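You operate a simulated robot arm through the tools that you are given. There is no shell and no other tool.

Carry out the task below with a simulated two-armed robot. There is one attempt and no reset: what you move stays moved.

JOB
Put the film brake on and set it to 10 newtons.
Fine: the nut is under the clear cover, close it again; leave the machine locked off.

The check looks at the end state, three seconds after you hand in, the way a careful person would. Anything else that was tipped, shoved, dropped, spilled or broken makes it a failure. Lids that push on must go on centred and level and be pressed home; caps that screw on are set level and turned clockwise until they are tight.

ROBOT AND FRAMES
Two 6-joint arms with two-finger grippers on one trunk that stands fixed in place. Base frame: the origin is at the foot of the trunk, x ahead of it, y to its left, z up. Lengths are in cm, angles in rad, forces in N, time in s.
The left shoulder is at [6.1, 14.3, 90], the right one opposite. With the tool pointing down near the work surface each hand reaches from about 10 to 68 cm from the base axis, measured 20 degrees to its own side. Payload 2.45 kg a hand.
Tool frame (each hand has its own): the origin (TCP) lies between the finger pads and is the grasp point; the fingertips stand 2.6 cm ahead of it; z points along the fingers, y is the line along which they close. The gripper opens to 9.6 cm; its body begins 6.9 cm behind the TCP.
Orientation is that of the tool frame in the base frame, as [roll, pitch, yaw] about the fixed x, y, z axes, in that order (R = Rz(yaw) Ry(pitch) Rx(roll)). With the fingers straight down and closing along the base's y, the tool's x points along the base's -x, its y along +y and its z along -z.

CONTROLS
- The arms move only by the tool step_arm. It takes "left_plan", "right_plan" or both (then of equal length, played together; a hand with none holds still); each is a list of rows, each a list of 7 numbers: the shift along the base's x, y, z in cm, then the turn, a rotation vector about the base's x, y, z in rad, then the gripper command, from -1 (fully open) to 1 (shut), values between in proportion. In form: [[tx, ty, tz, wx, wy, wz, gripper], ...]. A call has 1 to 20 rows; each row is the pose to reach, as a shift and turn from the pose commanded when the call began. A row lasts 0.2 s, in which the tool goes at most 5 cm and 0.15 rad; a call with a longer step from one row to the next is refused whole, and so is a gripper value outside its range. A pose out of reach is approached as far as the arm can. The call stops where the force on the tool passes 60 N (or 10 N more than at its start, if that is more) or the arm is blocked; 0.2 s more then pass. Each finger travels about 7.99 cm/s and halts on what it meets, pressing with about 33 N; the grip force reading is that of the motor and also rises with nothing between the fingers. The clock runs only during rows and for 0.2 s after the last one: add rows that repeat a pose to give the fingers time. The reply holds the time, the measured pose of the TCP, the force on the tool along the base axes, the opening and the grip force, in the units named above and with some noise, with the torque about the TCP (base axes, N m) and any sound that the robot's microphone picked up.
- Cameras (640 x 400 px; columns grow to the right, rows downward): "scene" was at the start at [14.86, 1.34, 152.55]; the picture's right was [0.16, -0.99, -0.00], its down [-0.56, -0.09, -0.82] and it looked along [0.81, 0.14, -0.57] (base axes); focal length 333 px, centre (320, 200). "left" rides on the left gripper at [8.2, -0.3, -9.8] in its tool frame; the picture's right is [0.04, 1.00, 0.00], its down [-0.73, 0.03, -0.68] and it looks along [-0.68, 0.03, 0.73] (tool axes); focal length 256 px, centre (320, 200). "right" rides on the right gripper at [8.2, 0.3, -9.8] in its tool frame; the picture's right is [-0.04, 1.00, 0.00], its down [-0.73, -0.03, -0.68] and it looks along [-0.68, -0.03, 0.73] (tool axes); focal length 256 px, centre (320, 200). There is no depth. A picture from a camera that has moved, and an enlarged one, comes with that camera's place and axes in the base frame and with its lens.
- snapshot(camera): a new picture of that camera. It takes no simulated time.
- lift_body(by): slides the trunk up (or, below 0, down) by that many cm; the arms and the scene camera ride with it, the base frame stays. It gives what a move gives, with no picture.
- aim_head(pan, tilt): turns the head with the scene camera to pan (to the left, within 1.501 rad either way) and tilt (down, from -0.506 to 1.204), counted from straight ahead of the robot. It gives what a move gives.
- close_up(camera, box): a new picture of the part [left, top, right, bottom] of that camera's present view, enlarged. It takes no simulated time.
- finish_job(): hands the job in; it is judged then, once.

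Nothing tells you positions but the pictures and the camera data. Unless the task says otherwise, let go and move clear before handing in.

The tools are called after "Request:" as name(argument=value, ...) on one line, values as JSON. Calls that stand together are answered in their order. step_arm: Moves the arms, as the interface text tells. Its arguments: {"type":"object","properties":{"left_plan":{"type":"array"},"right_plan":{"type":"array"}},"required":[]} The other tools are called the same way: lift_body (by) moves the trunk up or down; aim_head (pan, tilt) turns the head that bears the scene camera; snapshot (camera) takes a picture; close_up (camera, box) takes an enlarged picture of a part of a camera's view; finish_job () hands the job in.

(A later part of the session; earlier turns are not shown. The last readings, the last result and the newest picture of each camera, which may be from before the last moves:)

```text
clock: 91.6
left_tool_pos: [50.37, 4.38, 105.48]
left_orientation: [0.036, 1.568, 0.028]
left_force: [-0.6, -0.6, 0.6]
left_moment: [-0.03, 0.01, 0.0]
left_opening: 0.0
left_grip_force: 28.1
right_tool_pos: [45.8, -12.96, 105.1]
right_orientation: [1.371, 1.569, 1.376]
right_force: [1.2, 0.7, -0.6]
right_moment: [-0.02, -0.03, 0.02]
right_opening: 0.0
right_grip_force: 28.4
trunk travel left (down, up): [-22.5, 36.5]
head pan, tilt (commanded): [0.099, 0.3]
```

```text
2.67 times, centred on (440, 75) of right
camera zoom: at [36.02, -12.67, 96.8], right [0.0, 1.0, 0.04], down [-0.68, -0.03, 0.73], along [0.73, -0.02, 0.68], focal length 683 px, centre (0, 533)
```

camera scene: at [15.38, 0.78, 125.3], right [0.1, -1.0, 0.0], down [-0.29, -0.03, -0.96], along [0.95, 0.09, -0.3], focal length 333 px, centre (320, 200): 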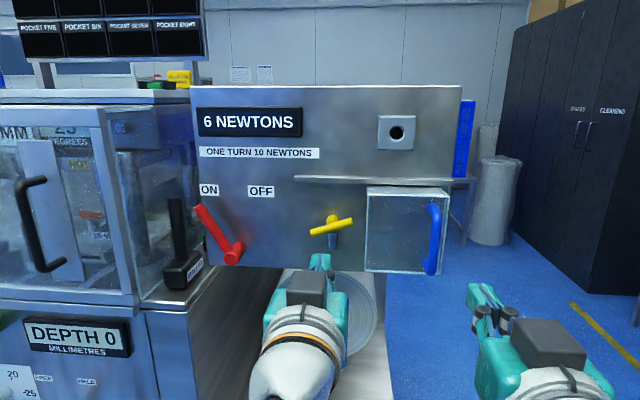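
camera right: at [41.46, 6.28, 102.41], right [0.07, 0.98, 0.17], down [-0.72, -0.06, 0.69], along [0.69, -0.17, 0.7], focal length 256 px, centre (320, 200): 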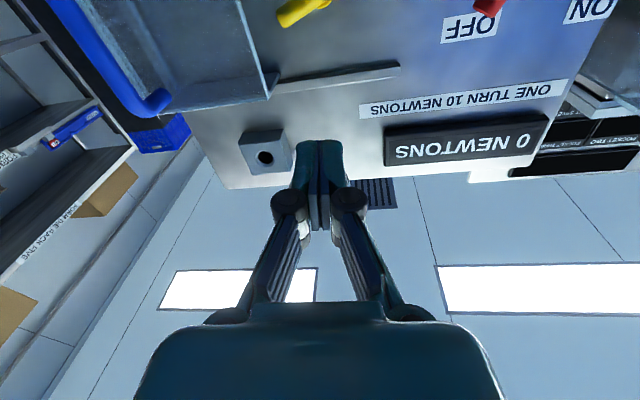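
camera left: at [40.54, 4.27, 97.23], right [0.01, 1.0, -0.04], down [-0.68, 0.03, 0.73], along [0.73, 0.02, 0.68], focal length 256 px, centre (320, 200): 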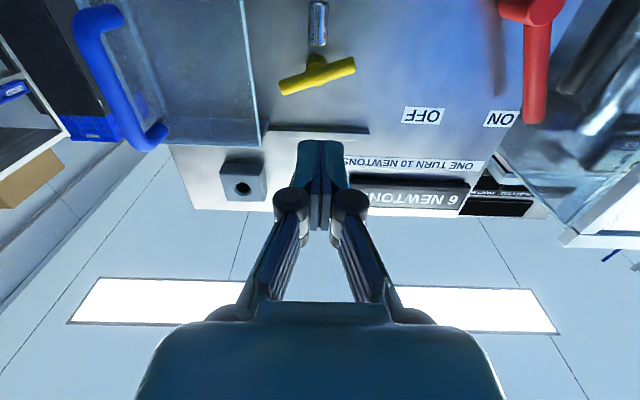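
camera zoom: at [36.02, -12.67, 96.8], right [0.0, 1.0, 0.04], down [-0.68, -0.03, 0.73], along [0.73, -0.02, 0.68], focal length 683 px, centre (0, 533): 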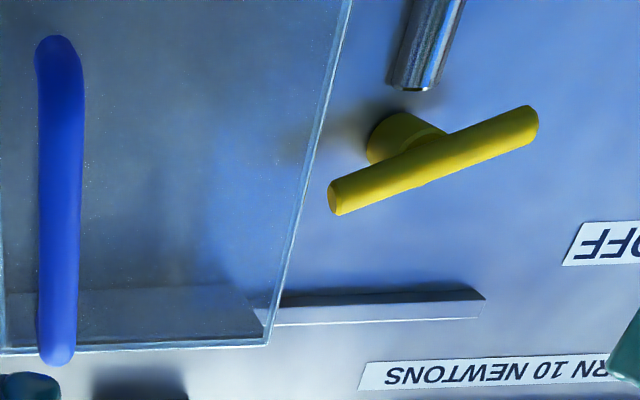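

The lever stays ON and the display holds 6 N. The nut's bar centre is at about [65.5, 4.05, 105.1], tilted 19°, and it needs +144° clockwise. I'll move the right hand aside, then roll the left hand to straddle the bar.

Request:
step_arm(right_plan=[[-1, -2, 0, 0, 0, 0, 1], [-2, -4, 0, 0, 0, 0, 1], [-4, -6, 0, 0, 0, 0, 1], [-6, -8, 0, 0, 0, 0, 1], [-6, -8, 0, 0, 0, 0, 1]])

Request:
step_arm(left_plan=[[0, 0, 0, -0.146, 0, 0, 1], [0, -0.1, 0, -0.292, 0, 0, 1], [0, -0.2, -0.1, -0.438, 0, 0, 1], [0, -0.3, -0.2, -0.584, 0, 0, 1], [0, -0.3, -0.3, -0.73, 0, 0, 1], [0, -0.3, -0.4, -0.876, 0, 0, 1], [0, -0.3, -0.4, -1.022, 0, 0, 0.8], [0, -0.3, -0.4, -1.168, 0, 0, 0.6], [0, -0.3, -0.4, -1.314, 0, 0, 0.4], [0, -0.3, -0.4, -1.46, 0, 0, 0.2], [0, -0.3, -0.4, -1.606, 0, 0, 0.2], [0, -0.3, -0.4, -1.752, 0, 0, 0.2], [0, -0.3, -0.4, -1.899, 0, 0, 0.2], [0, -0.3, -0.4, -1.899, 0, 0, 0.2]])

Request:
snapshot(camera="left")

Request:
snapshot(camera="scene")

```text
clock: 92.8
left_tool_pos: [50.25, 4.58, 105.42]
left_orientation: [0.1, 1.568, 0.092]
left_force: [0.0, 0.4, -0.2]
left_moment: [-0.02, 0.01, -0.03]
left_opening: 0.0
left_grip_force: 28.3
right_tool_pos: [39.88, -20.9, 104.96]
right_orientation: [0.191, 1.57, 0.193]
right_force: [-1.8, -0.1, -0.1]
right_moment: [0.01, 0.01, 0.0]
right_opening: 0.01
right_grip_force: 28.5
trunk travel left (down, up): [-22.5, 36.5]
head pan, tilt (commanded): [0.099, 0.3]
```

```text
clock: 95.8
left_tool_pos: [52.87, 8.23, 117.77]
left_orientation: [-1.615, -0.304, -1.572]
left_force: [-0.6, 0.9, 0.3]
left_moment: [0.01, -0.02, 0.02]
left_opening: 3.84
left_grip_force: 0.0
left hand out of reach, approached as far as the arm can: row 9, 10, 11, 12, 13, 14
right_tool_pos: [39.94, -20.93, 105.09]
right_orientation: [1.969, 1.57, 1.971]
right_force: [0.6, 0.7, -0.3]
right_moment: [-0.02, 0.0, -0.02]
right_opening: 0.01
right_grip_force: 28.3
trunk travel left (down, up): [-22.5, 36.5]
head pan, tilt (commanded): [0.099, 0.3]
```

```text
taken
camera left: at [43.12, 0.9, 120.88], right [-0.05, -0.34, -0.94], down [-0.68, 0.7, -0.22], along [0.73, 0.63, -0.26], focal length 256 px, centre (320, 200)
```

left: 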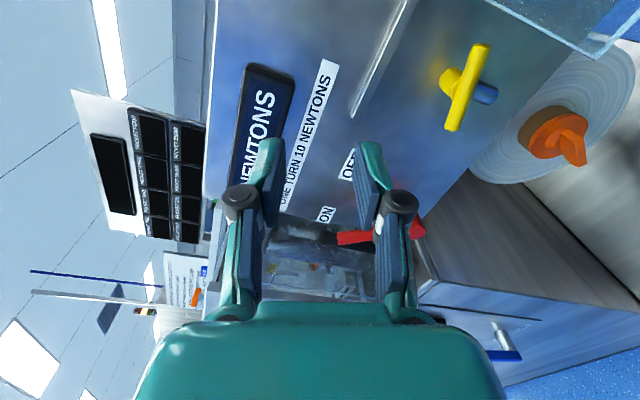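

```text
taken
camera scene: at [15.38, 0.83, 125.3], right [0.1, -1.0, 0.0], down [-0.29, -0.03, -0.96], along [0.95, 0.09, -0.3], focal length 333 px, centre (320, 200)
```

scene: 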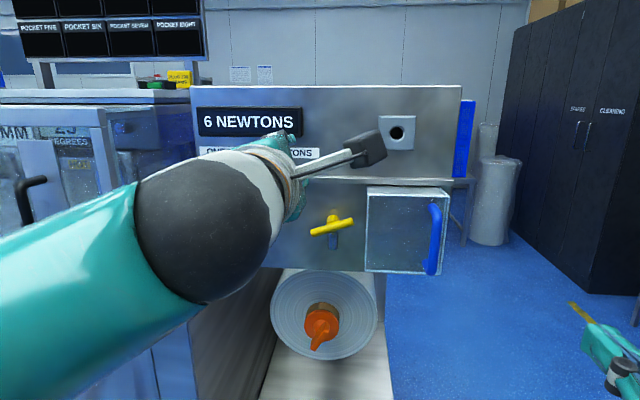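

In that roll direction the left wrist reached its limit and drifted up, without touching anything. Rolling the other way has more range, so I'll return to neutral at [50.3, 4.1, 105.1] and then test a positive roll in free space.

Request:
step_arm(left_plan=[[0, 0, 0, 0.146, 0, 0, 0.2], [0, 0, 0, 0.292, 0, 0, 0.2], [0, 0, 0, 0.438, 0, 0, 0.2], [0, 0, 0, 0.584, 0, 0, 0.2], [-0.5, -0.5, -2, 0.73, 0, 0, 0.2], [-1, -1, -4, 0.876, 0, 0, 0.2], [-1.5, -2, -6, 1.022, 0, 0, 0.2], [-2, -3, -8, 1.168, 0, 0, 0.2], [-2.6, -4, -10, 1.314, 0, 0, 0.2], [-2.6, -4, -12, 1.46, 0, 0, 0.2], [-2.6, -4, -12.7, 1.606, 0, 0, 0.2], [-2.6, -4, -12.7, 1.752, 0, 0, 0.2], [-2.6, -4, -12.7, 1.899, 0, 0, 0.2], [-2.6, -4, -12.7, 1.899, 0, 0, 0.2]])

Request:
step_arm(left_plan=[[0, 0, 0, 0.14, 0, 0, 0.2], [0, 0, 0, 0.28, 0, 0, 0.2], [0, 0, 0, 0.42, 0, 0, 0.2], [0, 0, 0, 0.56, 0, 0, 0.2], [0, 0, 0, 0.7, 0, 0, 0.2], [0, 0, 0, 0.84, 0, 0, 0.2], [0, 0, 0, 0.98, 0, 0, 0.2], [0, 0, 0, 1.12, 0, 0, 0.2], [0, 0, 0, 1.243, 0, 0, 0.2], [0, 0, 0, 1.243, 0, 0, 0.2]])

Request:
snapshot(camera="left")

Request:
snapshot(camera="scene")

```text
clock: 98.8
left_tool_pos: [50.36, 3.98, 104.69]
left_orientation: [1.524, 1.544, 1.569]
left_force: [-0.5, -0.2, 0.9]
left_moment: [0.04, 0.05, 0.02]
left_opening: 3.87
left_grip_force: 0.1
right_tool_pos: [39.76, -20.91, 104.98]
right_orientation: [2.572, 1.57, 2.579]
right_force: [0.1, 0.1, -0.2]
right_moment: [0.01, 0.04, 0.02]
right_opening: 0.0
right_grip_force: 28.7
trunk travel left (down, up): [-22.5, 36.5]
head pan, tilt (commanded): [0.099, 0.3]
```

```text
clock: 101.0
left_tool_pos: [50.41, 4.0, 104.6]
left_orientation: [1.524, 0.299, 1.571]
left_force: [0.0, -0.4, -0.8]
left_moment: [-0.02, 0.0, 0.05]
left_opening: 3.83
left_grip_force: 0.1
right_tool_pos: [39.86, -20.94, 104.94]
right_orientation: [2.519, 1.57, 2.524]
right_force: [0.8, -0.2, -0.4]
right_moment: [0.01, 0.02, -0.03]
right_opening: 0.0
right_grip_force: 28.4
trunk travel left (down, up): [-22.5, 36.5]
head pan, tilt (commanded): [0.099, 0.3]
```

```text
taken
camera left: at [40.62, 11.74, 101.49], right [-0.04, 0.33, 0.94], down [-0.68, -0.7, 0.22], along [0.73, -0.63, 0.26], focal length 256 px, centre (320, 200)
```

left: 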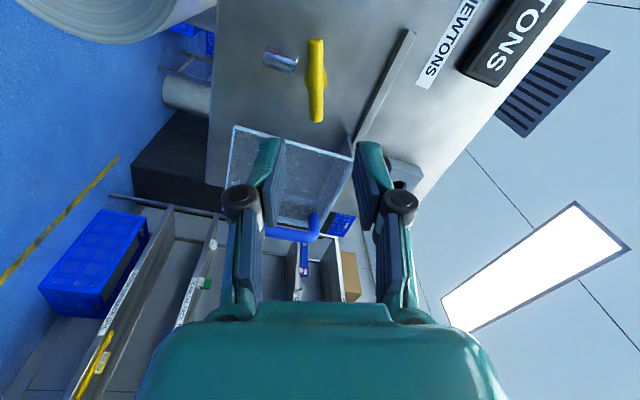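

```text
taken
camera scene: at [15.38, 0.81, 125.3], right [0.1, -1.0, 0.0], down [-0.29, -0.03, -0.96], along [0.95, 0.09, -0.3], focal length 333 px, centre (320, 200)
```

scene: 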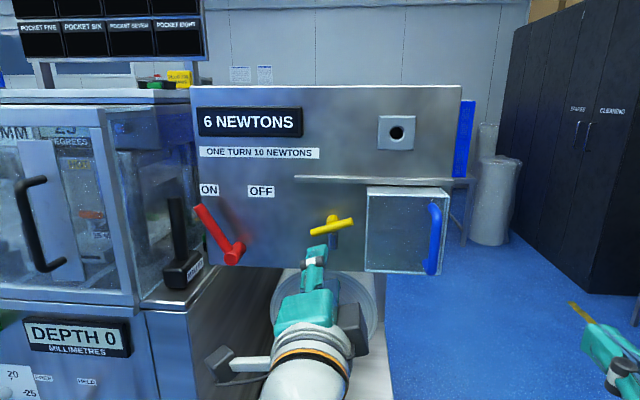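

The pose is clean with a +1.24 roll, and the bar is lined up between the fingers. Before gripping, I'll rehearse the whole +144° turn here in free space to be sure the wrist can do it in one go.

Request:
step_arm(left_plan=[[0, 0, 0, 0.148, 0, 0, 0.2], [0, 0, 0, 0.296, 0, 0, 0.2], [0, 0, 0, 0.444, 0, 0, 0.2], [0, 0, 0, 0.592, 0, 0, 0.2], [0, 0, 0, 0.74, 0, 0, 0.2], [0, 0, 0, 0.888, 0, 0, 0.2], [0, 0, 0, 1.036, 0, 0, 0.2], [0, 0, 0, 1.184, 0, 0, 0.2], [0, 0, 0, 1.332, 0, 0, 0.2], [0, 0, 0, 1.48, 0, 0, 0.2], [0, 0, 0, 1.628, 0, 0, 0.2], [0, 0, 0, 1.776, 0, 0, 0.2], [0, 0, 0, 1.924, 0, 0, 0.2], [0, 0, 0, 2.072, 0, 0, 0.2], [0, 0, 0, 2.22, 0, 0, 0.2], [0, 0, 0, 2.368, 0, 0, 0.2], [0, 0, 0, 2.513, 0, 0, 0.2], [0, 0, 0, 2.6, 0, 0, 0.2]])

Request:
snapshot(camera="scene")

```text
clock: 104.8
left_tool_pos: [50.36, 4.06, 104.74]
left_orientation: [-1.615, -0.843, -1.57]
left_force: [-0.1, -0.6, -0.2]
left_moment: [-0.04, 0.0, 0.01]
left_opening: 3.85
left_grip_force: 0.1
right_tool_pos: [39.82, -20.92, 104.96]
right_orientation: [2.58, 1.57, 2.583]
right_force: [-0.1, -0.3, 0.2]
right_moment: [0.0, 0.01, -0.02]
right_opening: 0.0
right_grip_force: 28.3
trunk travel left (down, up): [-22.5, 36.5]
head pan, tilt (commanded): [0.099, 0.3]
```

```text
taken
camera scene: at [15.38, 0.81, 125.3], right [0.1, -1.0, 0.0], down [-0.29, -0.03, -0.96], along [0.95, 0.09, -0.3], focal length 333 px, centre (320, 200)
```

scene: 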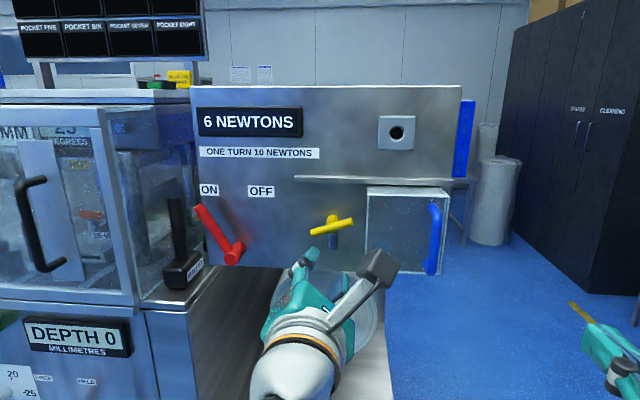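

The full turn is free of limits and the position held exactly. I'll rotate back to the start angle, then straighten the small tilt and move in toward the bar.

Request:
step_arm(left_plan=[[0, 0, 0, -0.148, 0, 0, 0.2], [0, 0, 0, -0.296, 0, 0, 0.2], [0, 0, 0, -0.444, 0, 0, 0.2], [0, 0, 0, -0.592, 0, 0, 0.2], [0, 0, 0, -0.74, 0, 0, 0.2], [0, 0, 0, -0.888, 0, 0, 0.2], [0, 0, 0, -1.036, 0, 0, 0.2], [0, 0, 0, -1.184, 0, 0, 0.2], [0, 0, 0, -1.332, 0, 0, 0.2], [0, 0, 0, -1.48, 0, 0, 0.2], [0, 0, 0, -1.628, 0, 0, 0.2], [0, 0, 0, -1.776, 0, 0, 0.2], [0, 0, 0, -1.924, 0, 0, 0.2], [0, 0, 0, -2.072, 0, 0, 0.2], [0, 0, 0, -2.22, 0, 0, 0.2], [0, 0, 0, -2.368, 0, 0, 0.2], [0, 0, 0, -2.513, 0, 0, 0.2], [0, 0, 0, -2.63, 0, 0, 0.2], [0, 0, 0, -2.63, 0, 0, 0.2]])

Request:
step_arm(left_plan=[[2, 0, 0.2, 0, 0.0447, -0.0138, 0.2], [5, 0, 0.35, 0, 0.0447, -0.0138, 0.2], [8, 0, 0.35, 0, 0.0447, -0.0138, 0.2], [8, 0, 0.35, 0, 0.0447, -0.0138, 0.2]])

Request:
snapshot(camera="left")

Request:
close_up(camera="scene", box=[260, 180, 400, 290])

```text
clock: 108.8
left_tool_pos: [50.38, 3.98, 104.73]
left_orientation: [1.526, 0.335, 1.57]
left_force: [0.8, -0.2, -0.2]
left_moment: [0.02, 0.02, -0.01]
left_opening: 3.85
left_grip_force: 0.1
right_tool_pos: [39.89, -20.82, 105.12]
right_orientation: [-0.442, 1.571, -0.44]
right_force: [-1.1, 0.0, -0.6]
right_moment: [0.02, 0.02, 0.03]
right_opening: 0.0
right_grip_force: 28.6
trunk travel left (down, up): [-22.5, 36.5]
head pan, tilt (commanded): [0.099, 0.3]
```

```text
clock: 109.8
left_tool_pos: [58.14, 3.9, 104.86]
left_orientation: [1.572, 0.331, 1.574]
left_force: [-0.3, -0.2, 0.4]
left_moment: [-0.03, 0.0, 0.01]
left_opening: 3.85
left_grip_force: 0.0
right_tool_pos: [39.88, -20.86, 105.05]
right_orientation: [0.529, 1.57, 0.531]
right_force: [0.8, -0.1, -0.5]
right_moment: [0.01, 0.0, 0.0]
right_opening: 0.02
right_grip_force: 28.4
trunk travel left (down, up): [-22.5, 36.5]
head pan, tilt (commanded): [0.099, 0.3]
```

```text
taken
camera left: at [48.46, 11.63, 101.99], right [0.0, 0.36, 0.93], down [-0.68, -0.68, 0.27], along [0.73, -0.63, 0.25], focal length 256 px, centre (320, 200)
```

left: 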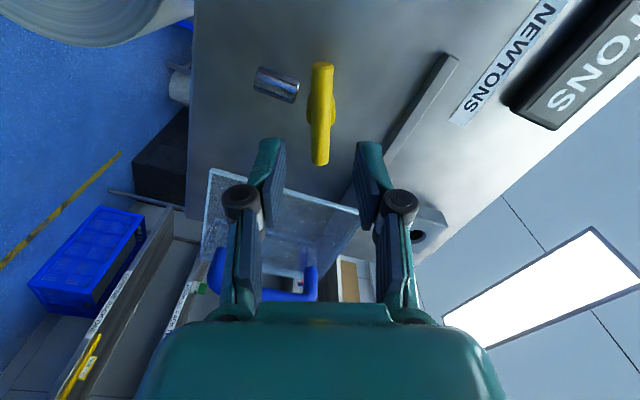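

```text
3.64 times, centred on (330, 235) of scene
camera zoom: at [15.39, 0.81, 125.3], right [0.1, -1.0, 0.0], down [-0.29, -0.03, -0.96], along [0.95, 0.09, -0.3], focal length 1211 px, centre (284, 73)
```

zoom: 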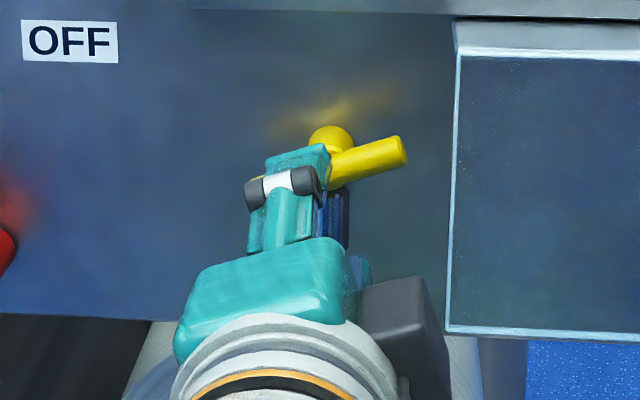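

The bar is centred between the fingers and parallel to the pads. I'll move in so the tips just straddle the bar (tips at x ≈ 66) without closing yet.

Request:
step_arm(left_plan=[[2, 0.1, 0.15, 0, 0, 0, 0.2], [3.5, 0.1, 0.15, 0, 0, 0, 0.2], [4.6, 0.1, 0.15, 0, 0, 0, 0.2], [5.2, 0.1, 0.15, 0, 0, 0, 0.2], [5.2, 0.1, 0.15, 0, 0, 0, 0.2]])

Request:
snapshot(camera="left")

Request:
close_up(camera="left", box=[220, 80, 420, 240])

Request:
close_up(camera="scene", box=[260, 180, 400, 290])

```text
clock: 111.0
left_tool_pos: [63.64, 4.14, 105.23]
left_orientation: [1.572, 0.335, 1.573]
left_force: [0.6, 0.0, -0.1]
left_moment: [0.02, -0.04, 0.01]
left_opening: 3.82
left_grip_force: 0.0
right_tool_pos: [39.83, -21.0, 104.95]
right_orientation: [0.856, 1.569, 0.858]
right_force: [-0.5, -0.3, -0.3]
right_moment: [0.06, -0.04, -0.02]
right_opening: 0.0
right_grip_force: 28.4
trunk travel left (down, up): [-22.5, 36.5]
head pan, tilt (commanded): [0.099, 0.3]
```

```text
taken
camera left: at [53.82, 11.87, 102.29], right [0.0, 0.36, 0.93], down [-0.68, -0.68, 0.27], along [0.74, -0.63, 0.25], focal length 256 px, centre (320, 200)
```

left: 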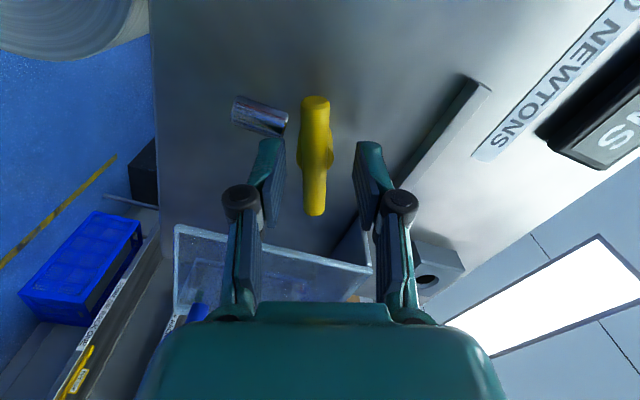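

```text
2.50 times, centred on (320, 160) of left
camera zoom: at [53.82, 11.87, 102.29], right [0.0, 0.36, 0.93], down [-0.68, -0.68, 0.27], along [0.74, -0.63, 0.25], focal length 640 px, centre (320, 300)
```

zoom: 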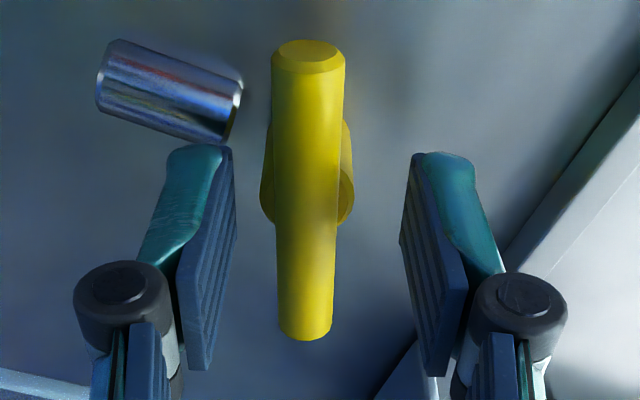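

```text
3.64 times, centred on (330, 235) of scene
camera zoom: at [15.39, 0.81, 125.3], right [0.1, -1.0, 0.0], down [-0.29, -0.03, -0.96], along [0.95, 0.09, -0.3], focal length 1211 px, centre (284, 73)
```

zoom: 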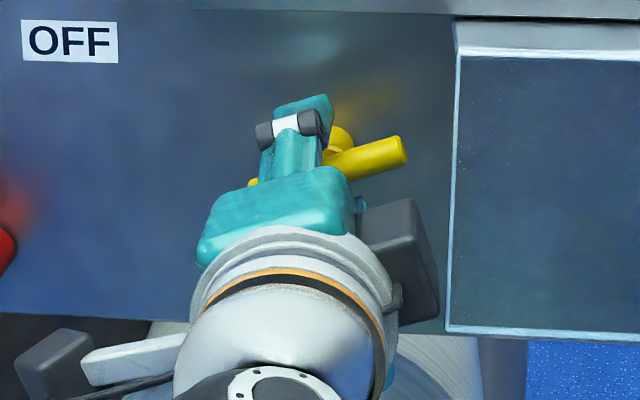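

The bar sits between the pads with the boss behind it. I'll back out 0.3 cm so the tips don't pinch the boss, then close on the bar.

Request:
step_arm(left_plan=[[-0.3, 0, -0.1, 0, 0, 0, 0.2], [-0.3, 0, -0.1, 0, 0, 0, 0.5], [-0.3, 0, -0.1, 0, 0, 0, 0.8], [-0.3, 0, -0.1, 0, 0, 0, 1], [-0.3, 0, -0.1, 0, 0, 0, 1], [-0.3, 0, -0.1, 0, 0, 0, 1]])

Request:
close_up(camera="left", box=[220, 80, 420, 240])

Request:
close_up(camera="scene", box=[180, 90, 380, 290])

```text
clock: 112.4
left_tool_pos: [63.46, 4.14, 105.02]
left_orientation: [1.576, 0.332, 1.574]
left_force: [-7.8, -0.6, -14.6]
left_moment: [0.02, 0.4, 0.16]
left_opening: 1.33
left_grip_force: 39.5
right_tool_pos: [39.87, -20.99, 104.99]
right_orientation: [-2.915, 1.569, -2.912]
right_force: [0.3, -0.3, 0.5]
right_moment: [-0.02, 0.05, 0.03]
right_opening: 0.03
right_grip_force: 28.3
trunk travel left (down, up): [-22.5, 36.5]
head pan, tilt (commanded): [0.099, 0.3]
```

```text
2.50 times, centred on (320, 160) of left
camera zoom: at [53.54, 11.83, 102.04], right [0.01, 0.36, 0.93], down [-0.68, -0.68, 0.27], along [0.74, -0.63, 0.24], focal length 640 px, centre (320, 300)
```

zoom: 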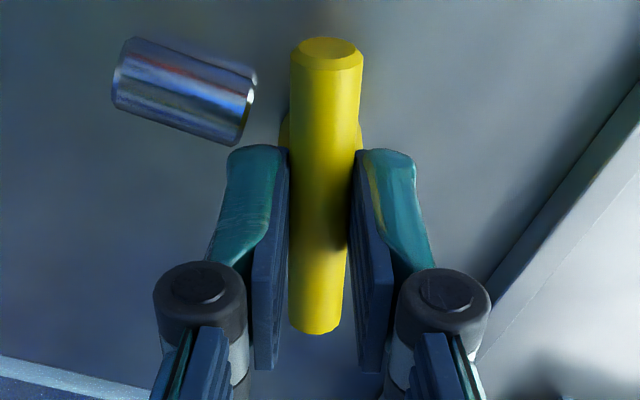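

```text
2.00 times, centred on (280, 190) of scene
camera zoom: at [15.42, 0.81, 125.28], right [0.1, -1.0, 0.0], down [-0.29, -0.03, -0.96], along [0.95, 0.09, -0.3], focal length 666 px, centre (400, 220)
```

zoom: 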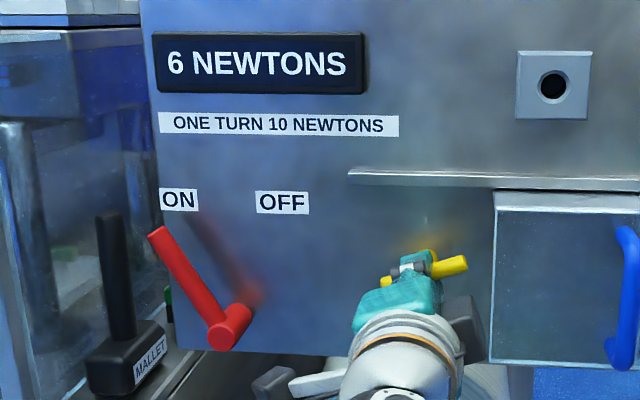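

The bar is gripped with a 1.33 cm opening, matching its diameter. I'll relax the small sideways load and turn +0.3 rad clockwise to check the display's response.

Request:
step_arm(left_plan=[[-0.1, 0, -0.15, 0, 0, 0, 1], [-0.15, 0, -0.3, 0, 0, 0, 1], [-0.15, 0, -0.3, 0.1, 0, 0, 1], [-0.15, 0, -0.3, 0.2, 0, 0, 1], [-0.15, 0, -0.3, 0.3, 0, 0, 1], [-0.15, 0, -0.3, 0.3, 0, 0, 1]])

Request:
close_up(camera="scene", box=[180, 90, 380, 290])

Request:
close_up(camera="left", box=[220, 80, 420, 240])

```text
clock: 113.8
left_tool_pos: [63.38, 4.13, 104.95]
left_orientation: [1.57, 0.032, 1.573]
left_force: [33.8, -9.0, 23.7]
left_moment: [-0.03, -0.48, -0.63]
left_opening: 1.36
left_grip_force: 40.7
right_tool_pos: [40.02, -21.06, 104.88]
right_orientation: [2.709, 1.568, 2.714]
right_force: [-0.8, -0.2, 0.1]
right_moment: [0.01, 0.03, -0.02]
right_opening: 0.0
right_grip_force: 28.3
trunk travel left (down, up): [-22.5, 36.5]
head pan, tilt (commanded): [0.099, 0.3]
```

```text
2.00 times, centred on (280, 190) of scene
camera zoom: at [15.67, 0.67, 125.29], right [0.1, -1.0, 0.0], down [-0.3, -0.03, -0.95], along [0.95, 0.09, -0.3], focal length 666 px, centre (400, 220)
```

zoom: 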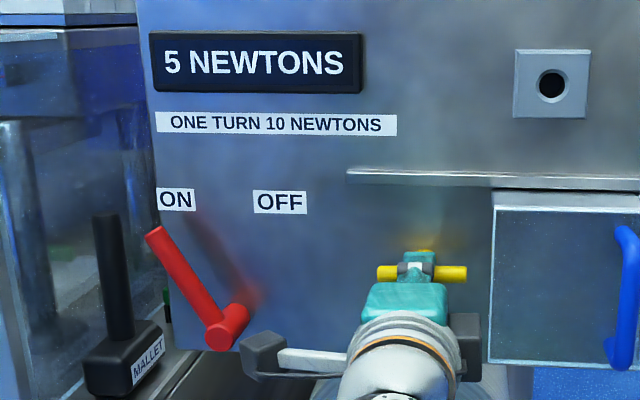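

```text
2.50 times, centred on (320, 160) of left
camera zoom: at [53.53, 12.36, 104.37], right [0.0, 0.07, 1.0], down [-0.68, -0.73, 0.05], along [0.73, -0.68, 0.05], focal length 640 px, centre (320, 300)
```

zoom: 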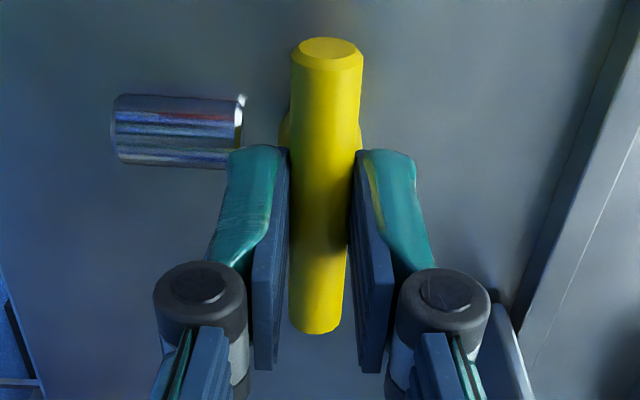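

Interesting: turning clockwise lowered the reading to 5 N, so on this nut counter-clockwise increases the force. I'll ease the side load and turn back counter-clockwise, watching the display.

Request:
step_arm(left_plan=[[0.1, -0.03, 0.1, 0, 0, 0, 1], [0.2, -0.05, 0.18, -0.1, 0, 0, 1], [0.2, -0.05, 0.18, -0.2, 0, 0, 1], [0.2, -0.05, 0.18, -0.3, 0, 0, 1], [0.2, -0.05, 0.18, -0.3, 0, 0, 1]])

Request:
close_up(camera="scene", box=[180, 90, 380, 290])

```text
clock: 115.0
left_tool_pos: [63.37, 4.13, 105.04]
left_orientation: [1.572, 0.334, 1.573]
left_force: [7.3, -1.0, 10.0]
left_moment: [-0.02, -0.21, 0.07]
left_opening: 1.36
left_grip_force: 39.8
right_tool_pos: [39.75, -20.85, 105.12]
right_orientation: [-2.243, 1.571, -2.241]
right_force: [0.0, -0.5, -0.6]
right_moment: [-0.01, 0.01, -0.01]
right_opening: 0.02
right_grip_force: 29.2
trunk travel left (down, up): [-22.5, 36.5]
head pan, tilt (commanded): [0.099, 0.3]
```

```text
2.00 times, centred on (280, 190) of scene
camera zoom: at [15.37, 0.78, 125.3], right [0.1, -1.0, 0.0], down [-0.29, -0.03, -0.96], along [0.95, 0.09, -0.3], focal length 666 px, centre (400, 220)
```

zoom: 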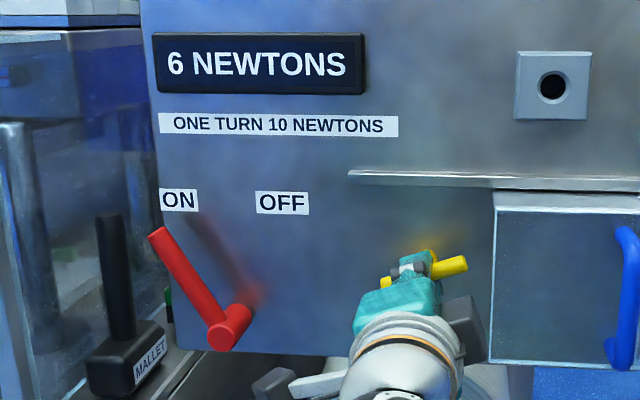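

It's back at 6 N. Counter-clockwise is the right direction, so I'll continue that way in steps.

Request:
step_arm(left_plan=[[-0.03, 0, 0.05, -0.1, 0, 0, 1], [-0.03, 0, 0.05, -0.2, 0, 0, 1], [-0.03, 0, 0.05, -0.3, 0, 0, 1], [-0.03, 0, 0.05, -0.4, 0, 0, 1], [-0.03, 0, 0.05, -0.5, 0, 0, 1], [-0.03, 0, 0.05, -0.5, 0, 0, 1]])

Request:
close_up(camera="scene", box=[180, 90, 380, 290])

```text
clock: 116.4
left_tool_pos: [63.34, 4.03, 104.86]
left_orientation: [1.575, 0.836, 1.573]
left_force: [0.6, -0.7, 2.9]
left_moment: [0.0, -0.16, -0.1]
left_opening: 1.37
left_grip_force: 40.4
right_tool_pos: [39.97, -20.83, 105.06]
right_orientation: [0.693, 1.57, 0.697]
right_force: [-0.3, 0.2, -1.1]
right_moment: [0.03, -0.01, 0.03]
right_opening: 0.02
right_grip_force: 28.4
trunk travel left (down, up): [-22.5, 36.5]
head pan, tilt (commanded): [0.099, 0.3]
```

```text
2.00 times, centred on (280, 190) of scene
camera zoom: at [15.38, 0.8, 125.3], right [0.1, -1.0, 0.0], down [-0.29, -0.03, -0.96], along [0.95, 0.09, -0.3], focal length 666 px, centre (400, 220)
```

zoom: 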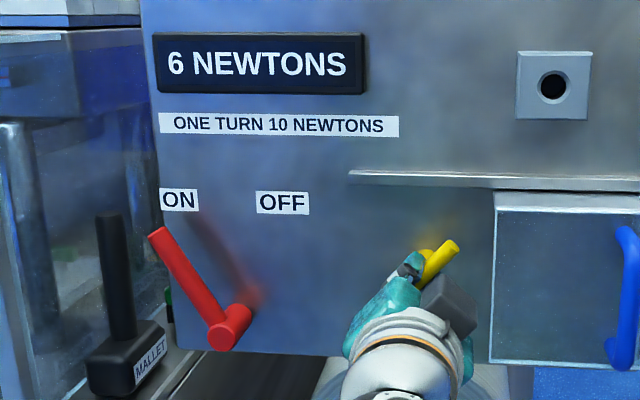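

It still shows 6 after +0.8 N worth of turn, which suggests the display truncates. I'll continue in finer steps to learn where it changes.

Request:
step_arm(left_plan=[[0, 0, 0, -0.1, 0, 0, 1], [0, 0, 0, -0.15, 0, 0, 1], [0, 0, 0, -0.15, 0, 0, 1]])

Request:
close_up(camera="scene", box=[180, 90, 380, 290])

Request:
step_arm(left_plan=[[0, 0, 0, -0.1, 0, 0, 1], [0, 0, 0, -0.15, 0, 0, 1], [0, 0, 0, -0.15, 0, 0, 1]])

Request:
close_up(camera="scene", box=[180, 90, 380, 290])

```text
clock: 117.2
left_tool_pos: [63.21, 4.09, 104.91]
left_orientation: [1.58, 0.983, 1.575]
left_force: [-7.5, -1.0, -8.6]
left_moment: [0.0, -0.69, -0.63]
left_opening: 1.33
left_grip_force: 40.2
right_tool_pos: [39.82, -20.92, 105.01]
right_orientation: [2.926, 1.571, 2.93]
right_force: [0.2, -0.1, -0.3]
right_moment: [0.01, 0.01, -0.01]
right_opening: 0.0
right_grip_force: 28.1
trunk travel left (down, up): [-22.5, 36.5]
head pan, tilt (commanded): [0.099, 0.3]
```

```text
2.00 times, centred on (280, 190) of scene
camera zoom: at [15.37, 0.81, 125.29], right [0.1, -1.0, 0.0], down [-0.29, -0.03, -0.96], along [0.95, 0.09, -0.3], focal length 666 px, centre (400, 220)
```

zoom: 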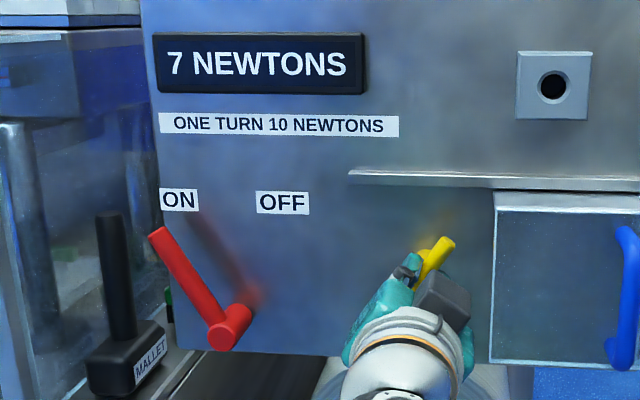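

```text
clock: 118.0
left_tool_pos: [63.37, 4.05, 104.84]
left_orientation: [1.585, 1.133, 1.578]
left_force: [-11.3, -3.2, -15.5]
left_moment: [0.04, 0.06, -0.21]
left_opening: 1.34
left_grip_force: 40.2
right_tool_pos: [39.86, -20.85, 105.09]
right_orientation: [-2.145, 1.57, -2.142]
right_force: [-1.6, -0.7, 0.2]
right_moment: [0.02, -0.01, -0.06]
right_opening: 0.02
right_grip_force: 28.1
trunk travel left (down, up): [-22.5, 36.5]
head pan, tilt (commanded): [0.099, 0.3]
```

```text
2.00 times, centred on (280, 190) of scene
camera zoom: at [15.37, 0.78, 125.29], right [0.1, -1.0, 0.0], down [-0.29, -0.03, -0.96], along [0.95, 0.09, -0.3], focal length 666 px, centre (400, 220)
```

zoom: 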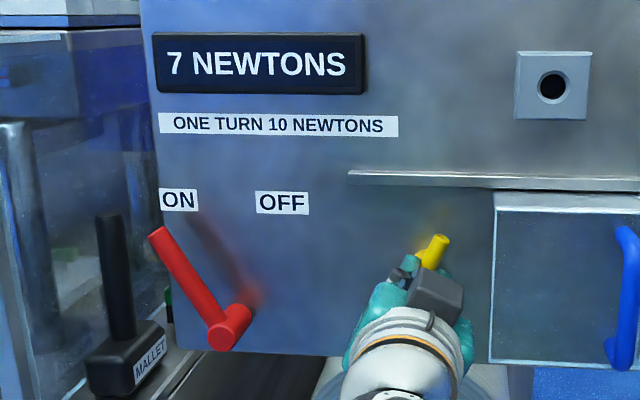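

The reading changes 6→7 between b ≈ 0.84 and 0.98 rad, so it's about 0.63 rad per newton as labelled. I'll go on and look closely at the 7→8 change, so I can tell whether the display rounds or truncates.

Request:
step_arm(left_plan=[[-0.04, 0, -0.05, -0.1, 0, 0, 1], [-0.08, 0, -0.1, -0.2, 0, 0, 1], [-0.08, 0, -0.1, -0.3, 0, 0, 1], [-0.08, 0, -0.1, -0.33, 0, 0, 1], [-0.08, 0, -0.1, -0.33, 0, 0, 1]])

Request:
close_up(camera="scene", box=[190, 95, 330, 165])

Request:
step_arm(left_plan=[[0, 0, 0, -0.03, 0, 0, 1], [0, 0, 0, -0.04, 0, 0, 1], [0, 0, 0, -0.04, 0, 0, 1]])

Request:
close_up(camera="scene", box=[190, 95, 330, 165])

Request:
step_arm(left_plan=[[0, 0, 0, -0.03, 0, 0, 1], [0, 0, 0, -0.04, 0, 0, 1], [0, 0, 0, -0.04, 0, 0, 1]])

Request:
close_up(camera="scene", box=[190, 95, 330, 165])

```text
clock: 119.2
left_tool_pos: [63.29, 3.97, 104.83]
left_orientation: [1.597, 1.462, 1.593]
left_force: [1.7, -5.0, -10.1]
left_moment: [0.01, -0.29, -0.23]
left_opening: 1.36
left_grip_force: 39.8
right_tool_pos: [39.9, -20.97, 105.01]
right_orientation: [2.695, 1.569, 2.698]
right_force: [0.5, 0.4, -0.3]
right_moment: [0.03, 0.02, -0.01]
right_opening: 0.0
right_grip_force: 28.5
trunk travel left (down, up): [-22.5, 36.5]
head pan, tilt (commanded): [0.099, 0.3]
```

```text
4.57 times, centred on (260, 130) of scene
camera zoom: at [15.52, 0.74, 125.28], right [0.1, -1.0, 0.0], down [-0.3, -0.03, -0.95], along [0.95, 0.09, -0.3], focal length 1522 px, centre (594, 520)
```

zoom: 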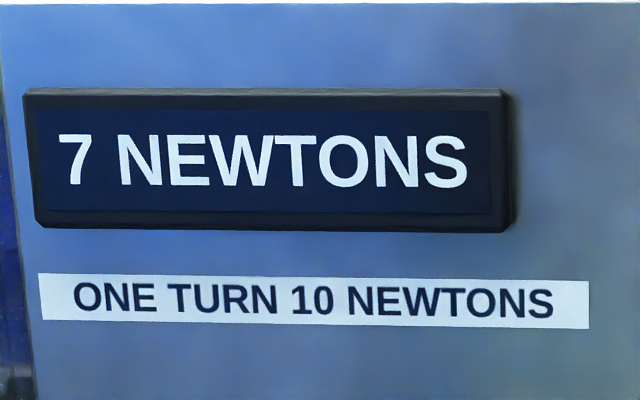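

```text
clock: 120.0
left_tool_pos: [63.28, 3.97, 104.89]
left_orientation: [1.609, 1.503, 1.607]
left_force: [-1.2, -3.5, -6.9]
left_moment: [0.02, 0.78, -0.05]
left_opening: 1.37
left_grip_force: 39.7
right_tool_pos: [39.8, -21.11, 104.98]
right_orientation: [-0.489, 1.57, -0.484]
right_force: [0.6, -0.6, -0.4]
right_moment: [0.01, -0.01, 0.0]
right_opening: 0.0
right_grip_force: 28.0
trunk travel left (down, up): [-22.5, 36.5]
head pan, tilt (commanded): [0.099, 0.3]
```

```text
4.57 times, centred on (260, 130) of scene
camera zoom: at [15.46, 0.76, 125.29], right [0.1, -1.0, 0.0], down [-0.3, -0.03, -0.95], along [0.95, 0.09, -0.3], focal length 1522 px, centre (594, 520)
```

zoom: 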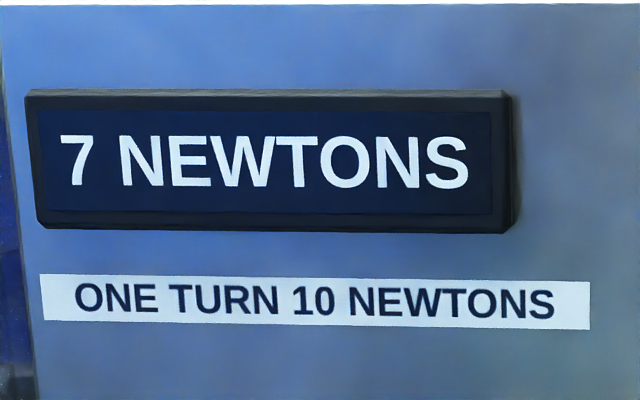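

```text
clock: 120.8
left_tool_pos: [63.31, 3.97, 104.95]
left_orientation: [1.652, 1.541, 1.65]
left_force: [2.2, -5.2, -5.9]
left_moment: [0.0, 0.03, -0.14]
left_opening: 1.35
left_grip_force: 39.5
right_tool_pos: [39.98, -20.97, 104.92]
right_orientation: [2.622, 1.569, 2.626]
right_force: [0.5, 0.2, -0.8]
right_moment: [0.02, -0.01, -0.05]
right_opening: 0.0
right_grip_force: 28.2
trunk travel left (down, up): [-22.5, 36.5]
head pan, tilt (commanded): [0.099, 0.3]
```

```text
4.57 times, centred on (260, 130) of scene
camera zoom: at [15.5, 0.74, 125.29], right [0.1, -1.0, 0.0], down [-0.3, -0.03, -0.95], along [0.95, 0.09, -0.3], focal length 1522 px, centre (594, 520)
```

zoom: 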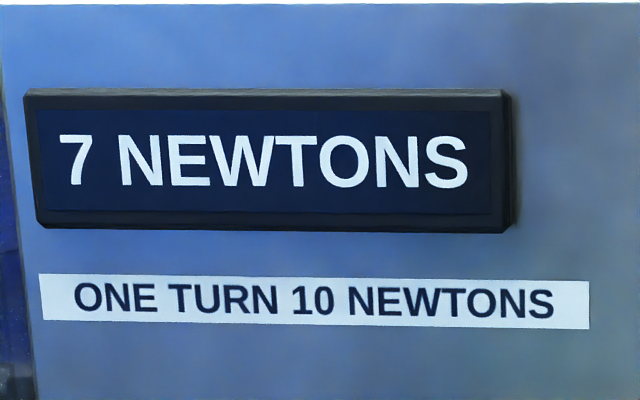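

Still 7 at b ≈ 1.54, so I'll take two more small steps.

Request:
step_arm(left_plan=[[0, 0, 0, -0.03, 0, 0, 1], [0, 0, 0, -0.03, 0, 0, 1]])

Request:
close_up(camera="scene", box=[190, 95, 330, 165])

Request:
step_arm(left_plan=[[0, 0, 0, -0.03, 0, 0, 1], [0, 0, 0, -0.03, 0, 0, 1]])

Request:
close_up(camera="scene", box=[190, 95, 330, 165])

```text
clock: 121.4
left_tool_pos: [63.37, 4.0, 104.93]
left_orientation: [-2.583, 1.569, -2.587]
left_force: [6.8, -6.6, -0.6]
left_moment: [0.0, 0.8, -0.17]
left_opening: 1.34
left_grip_force: 40.1
right_tool_pos: [39.97, -21.04, 105.03]
right_orientation: [2.565, 1.567, 2.568]
right_force: [-0.4, -0.4, 0.0]
right_moment: [-0.01, -0.02, -0.02]
right_opening: 0.03
right_grip_force: 28.6
trunk travel left (down, up): [-22.5, 36.5]
head pan, tilt (commanded): [0.099, 0.3]
```

```text
4.57 times, centred on (260, 130) of scene
camera zoom: at [15.51, 0.73, 125.29], right [0.1, -1.0, 0.0], down [-0.3, -0.03, -0.95], along [0.95, 0.09, -0.3], focal length 1522 px, centre (594, 520)
```

zoom: 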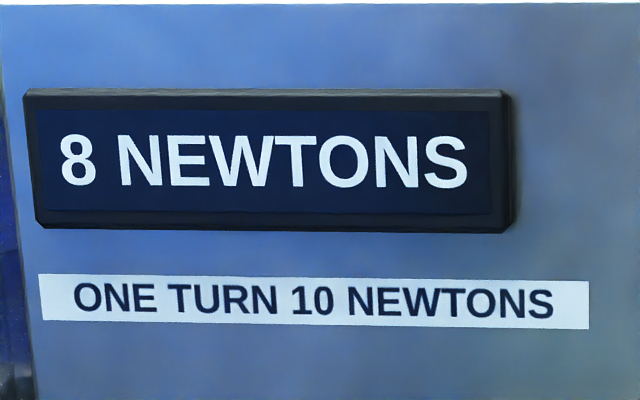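

```text
clock: 122.0
left_tool_pos: [63.29, 4.01, 104.81]
left_orientation: [-1.622, 1.54, -1.625]
left_force: [7.9, -7.1, 1.5]
left_moment: [0.0, 0.81, -0.22]
left_opening: 1.35
left_grip_force: 40.0
right_tool_pos: [40.03, -21.04, 104.94]
right_orientation: [2.488, 1.567, 2.492]
right_force: [0.5, 0.3, -0.8]
right_moment: [-0.05, -0.01, 0.0]
right_opening: 0.0
right_grip_force: 28.3
trunk travel left (down, up): [-22.5, 36.5]
head pan, tilt (commanded): [0.099, 0.3]
```

```text
4.57 times, centred on (260, 130) of scene
camera zoom: at [15.5, 0.72, 125.29], right [0.1, -1.0, 0.0], down [-0.3, -0.03, -0.95], along [0.95, 0.09, -0.3], focal length 1522 px, centre (594, 520)
```

zoom: 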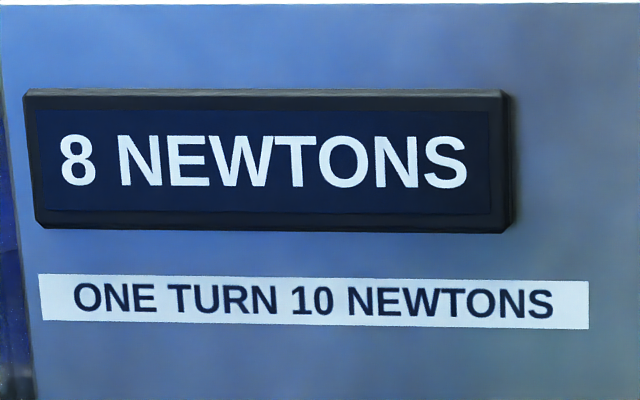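

The 7→8 change comes at about b = 1.56, just as the bar is vertical. That fits a rounding display (7.5 N at exactly three-quarter turn), so 10 N should be with the bar level again, and the display will confirm it. I'll turn another −0.47 rad, then re-grip half a turn round to stay within the wrist's range.

Request:
step_arm(left_plan=[[0.03, -0.03, 0, -0.1, 0, 0, 1], [0.06, -0.05, 0, -0.2, 0, 0, 1], [0.06, -0.05, 0, -0.3, 0, 0, 1], [0.06, -0.05, 0, -0.4, 0, 0, 1], [0.06, -0.05, 0, -0.47, 0, 0, 1], [0.06, -0.05, 0, -0.47, 0, 0, 1]])

Request:
close_up(camera="scene", box=[180, 90, 380, 290])

Request:
close_up(camera="left", box=[220, 80, 420, 240])

```text
clock: 123.4
left_tool_pos: [63.37, 3.82, 104.91]
left_orientation: [-1.572, 1.068, -1.576]
left_force: [2.9, -6.7, 0.9]
left_moment: [0.01, -0.22, -0.02]
left_opening: 1.35
left_grip_force: 40.1
right_tool_pos: [39.84, -20.93, 105.09]
right_orientation: [1.945, 1.569, 1.949]
right_force: [0.1, 0.7, 0.0]
right_moment: [0.03, -0.01, 0.03]
right_opening: 0.01
right_grip_force: 28.9
trunk travel left (down, up): [-22.5, 36.5]
head pan, tilt (commanded): [0.099, 0.3]
```

```text
2.00 times, centred on (280, 190) of scene
camera zoom: at [15.43, 0.71, 125.3], right [0.1, -1.0, 0.0], down [-0.29, -0.03, -0.96], along [0.95, 0.09, -0.3], focal length 666 px, centre (400, 220)
```

zoom: 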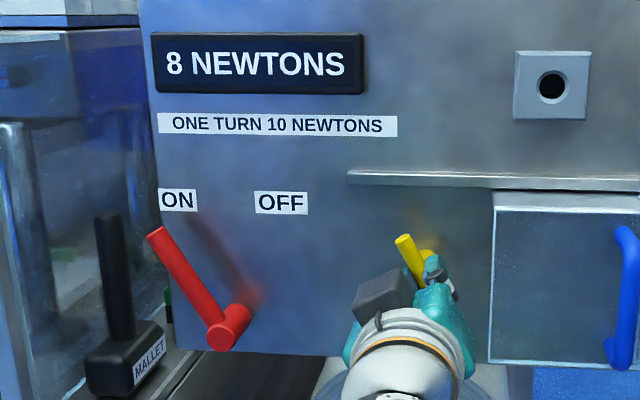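

```text
2.50 times, centred on (320, 160) of left
camera zoom: at [53.52, -0.16, 97.87], right [0.0, 0.86, -0.52], down [-0.68, 0.38, 0.63], along [0.74, 0.35, 0.58], focal length 640 px, centre (320, 300)
```

zoom: 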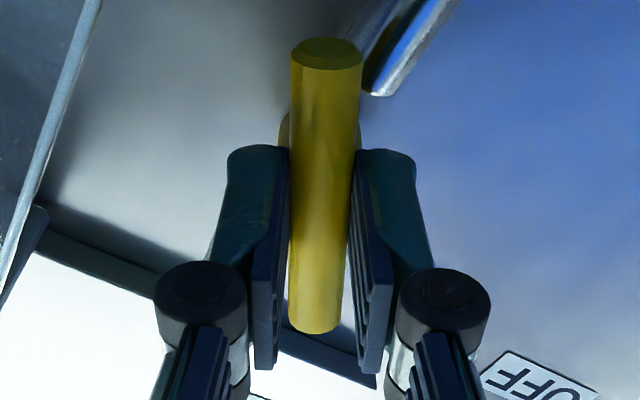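

It reads 8 N at b ≈ 2.07 and the grip is clean. I'll let go, back straight out, and rotate half a turn for the second grip.

Request:
step_arm(left_plan=[[0, 0.05, 0, 0, 0, 0, 0.7], [0, 0.05, 0, 0, 0, 0, 0.2], [0, 0.05, 0, 0, 0, 0, 0.2], [-2, 0.05, 0, 0, 0, 0, 0.2], [-5, 0.05, 0, 0, 0, 0, 0.2], [-8, 0.05, 0, 0, 0, 0, 0.2], [-8, 0.05, 0, 0, 0, 0, 0.2]])

Request:
step_arm(left_plan=[[0, 0, 0, 0.15, 0, 0, 0.2], [0, 0, 0, 0.3, 0, 0, 0.2], [0, 0, 0, 0.45, 0, 0, 0.2], [0, 0, 0, 0.6, 0, 0, 0.2], [0, 0, 0, 0.75, 0, 0, 0.2], [0, 0, 0, 0.9, 0, 0, 0.2], [0, 0, 0, 1.05, 0, 0, 0.2], [0, 0, 0, 1.2, 0, 0, 0.2], [0, 0, 0, 1.35, 0, 0, 0.2], [0, 0, 0, 1.5, 0, 0, 0.2], [0, 0, 0, 1.65, 0, 0, 0.2], [0, 0, 0, 1.8, 0, 0, 0.2], [0, 0, 0, 1.95, 0, 0, 0.2], [0, 0, 0, 2.1, 0, 0, 0.2], [0, 0, 0, 2.25, 0, 0, 0.2], [0, 0, 0, 2.4, 0, 0, 0.2], [0, 0, 0, 2.55, 0, 0, 0.2], [0, 0, 0, 2.7, 0, 0, 0.2], [0, 0, 0, 2.85, 0, 0, 0.2], [0, 0, 0, 3.0, 0, 0, 0.2]])

Request:
step_arm(left_plan=[[0, 0, 0, 0.1416, 0, 0, 0.2], [0, 0, 0, 0.1416, 0, 0, 0.2]])

Request:
snapshot(camera="left")

Request:
snapshot(camera="scene")

```text
clock: 125.0
left_tool_pos: [55.21, 4.05, 104.93]
left_orientation: [-1.571, 1.07, -1.573]
left_force: [-0.3, -0.8, -0.3]
left_moment: [0.05, 0.02, 0.0]
left_opening: 3.86
left_grip_force: 0.1
right_tool_pos: [39.91, -20.9, 105.1]
right_orientation: [2.554, 1.57, 2.558]
right_force: [0.4, 0.6, -0.5]
right_moment: [0.01, 0.02, -0.05]
right_opening: 0.01
right_grip_force: 28.9
trunk travel left (down, up): [-22.5, 36.5]
head pan, tilt (commanded): [0.099, 0.3]
```

```text
clock: 129.2
left_tool_pos: [55.44, 4.07, 104.94]
left_orientation: [1.571, -0.93, 1.572]
left_force: [-0.1, -0.5, 0.1]
left_moment: [0.02, 0.0, 0.03]
left_opening: 3.85
left_grip_force: 0.1
right_tool_pos: [39.78, -20.87, 105.01]
right_orientation: [-1.038, 1.57, -1.037]
right_force: [0.1, -0.8, 0.1]
right_moment: [-0.03, -0.06, -0.02]
right_opening: 0.02
right_grip_force: 27.9
trunk travel left (down, up): [-22.5, 36.5]
head pan, tilt (commanded): [0.099, 0.3]
```

```text
clock: 129.8
left_tool_pos: [55.28, 4.12, 105.0]
left_orientation: [1.569, -1.07, 1.574]
left_force: [0.1, -1.0, 0.0]
left_moment: [0.05, 0.02, 0.02]
left_opening: 3.88
left_grip_force: 0.1
right_tool_pos: [39.9, -20.97, 105.1]
right_orientation: [-0.973, 1.569, -0.967]
right_force: [0.2, 0.2, 0.5]
right_moment: [0.0, 0.0, 0.0]
right_opening: 0.0
right_grip_force: 28.3
trunk travel left (down, up): [-22.5, 36.5]
head pan, tilt (commanded): [0.099, 0.3]
```

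```text
taken
camera left: at [45.54, 8.36, 111.94], right [0.0, -0.86, 0.51], down [-0.68, -0.38, -0.63], along [0.73, -0.35, -0.58], focal length 256 px, centre (320, 200)
```

left: 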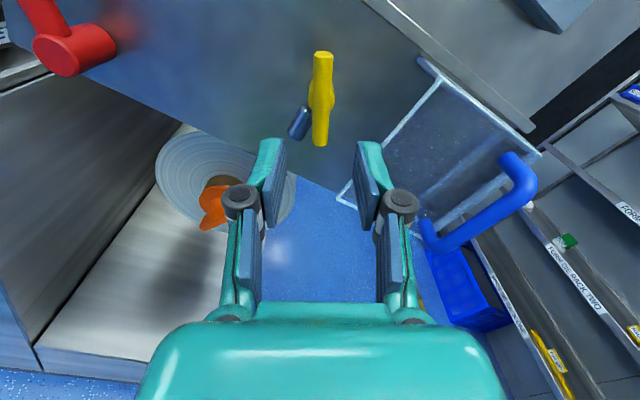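

```text
taken
camera scene: at [15.38, 0.81, 125.3], right [0.1, -1.0, 0.0], down [-0.29, -0.03, -0.96], along [0.95, 0.09, -0.3], focal length 333 px, centre (320, 200)
```

scene: 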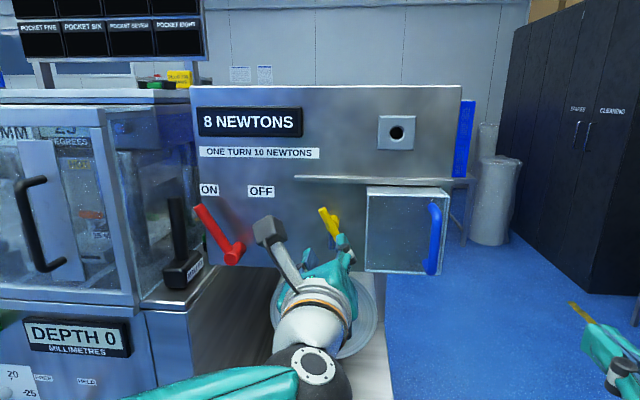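

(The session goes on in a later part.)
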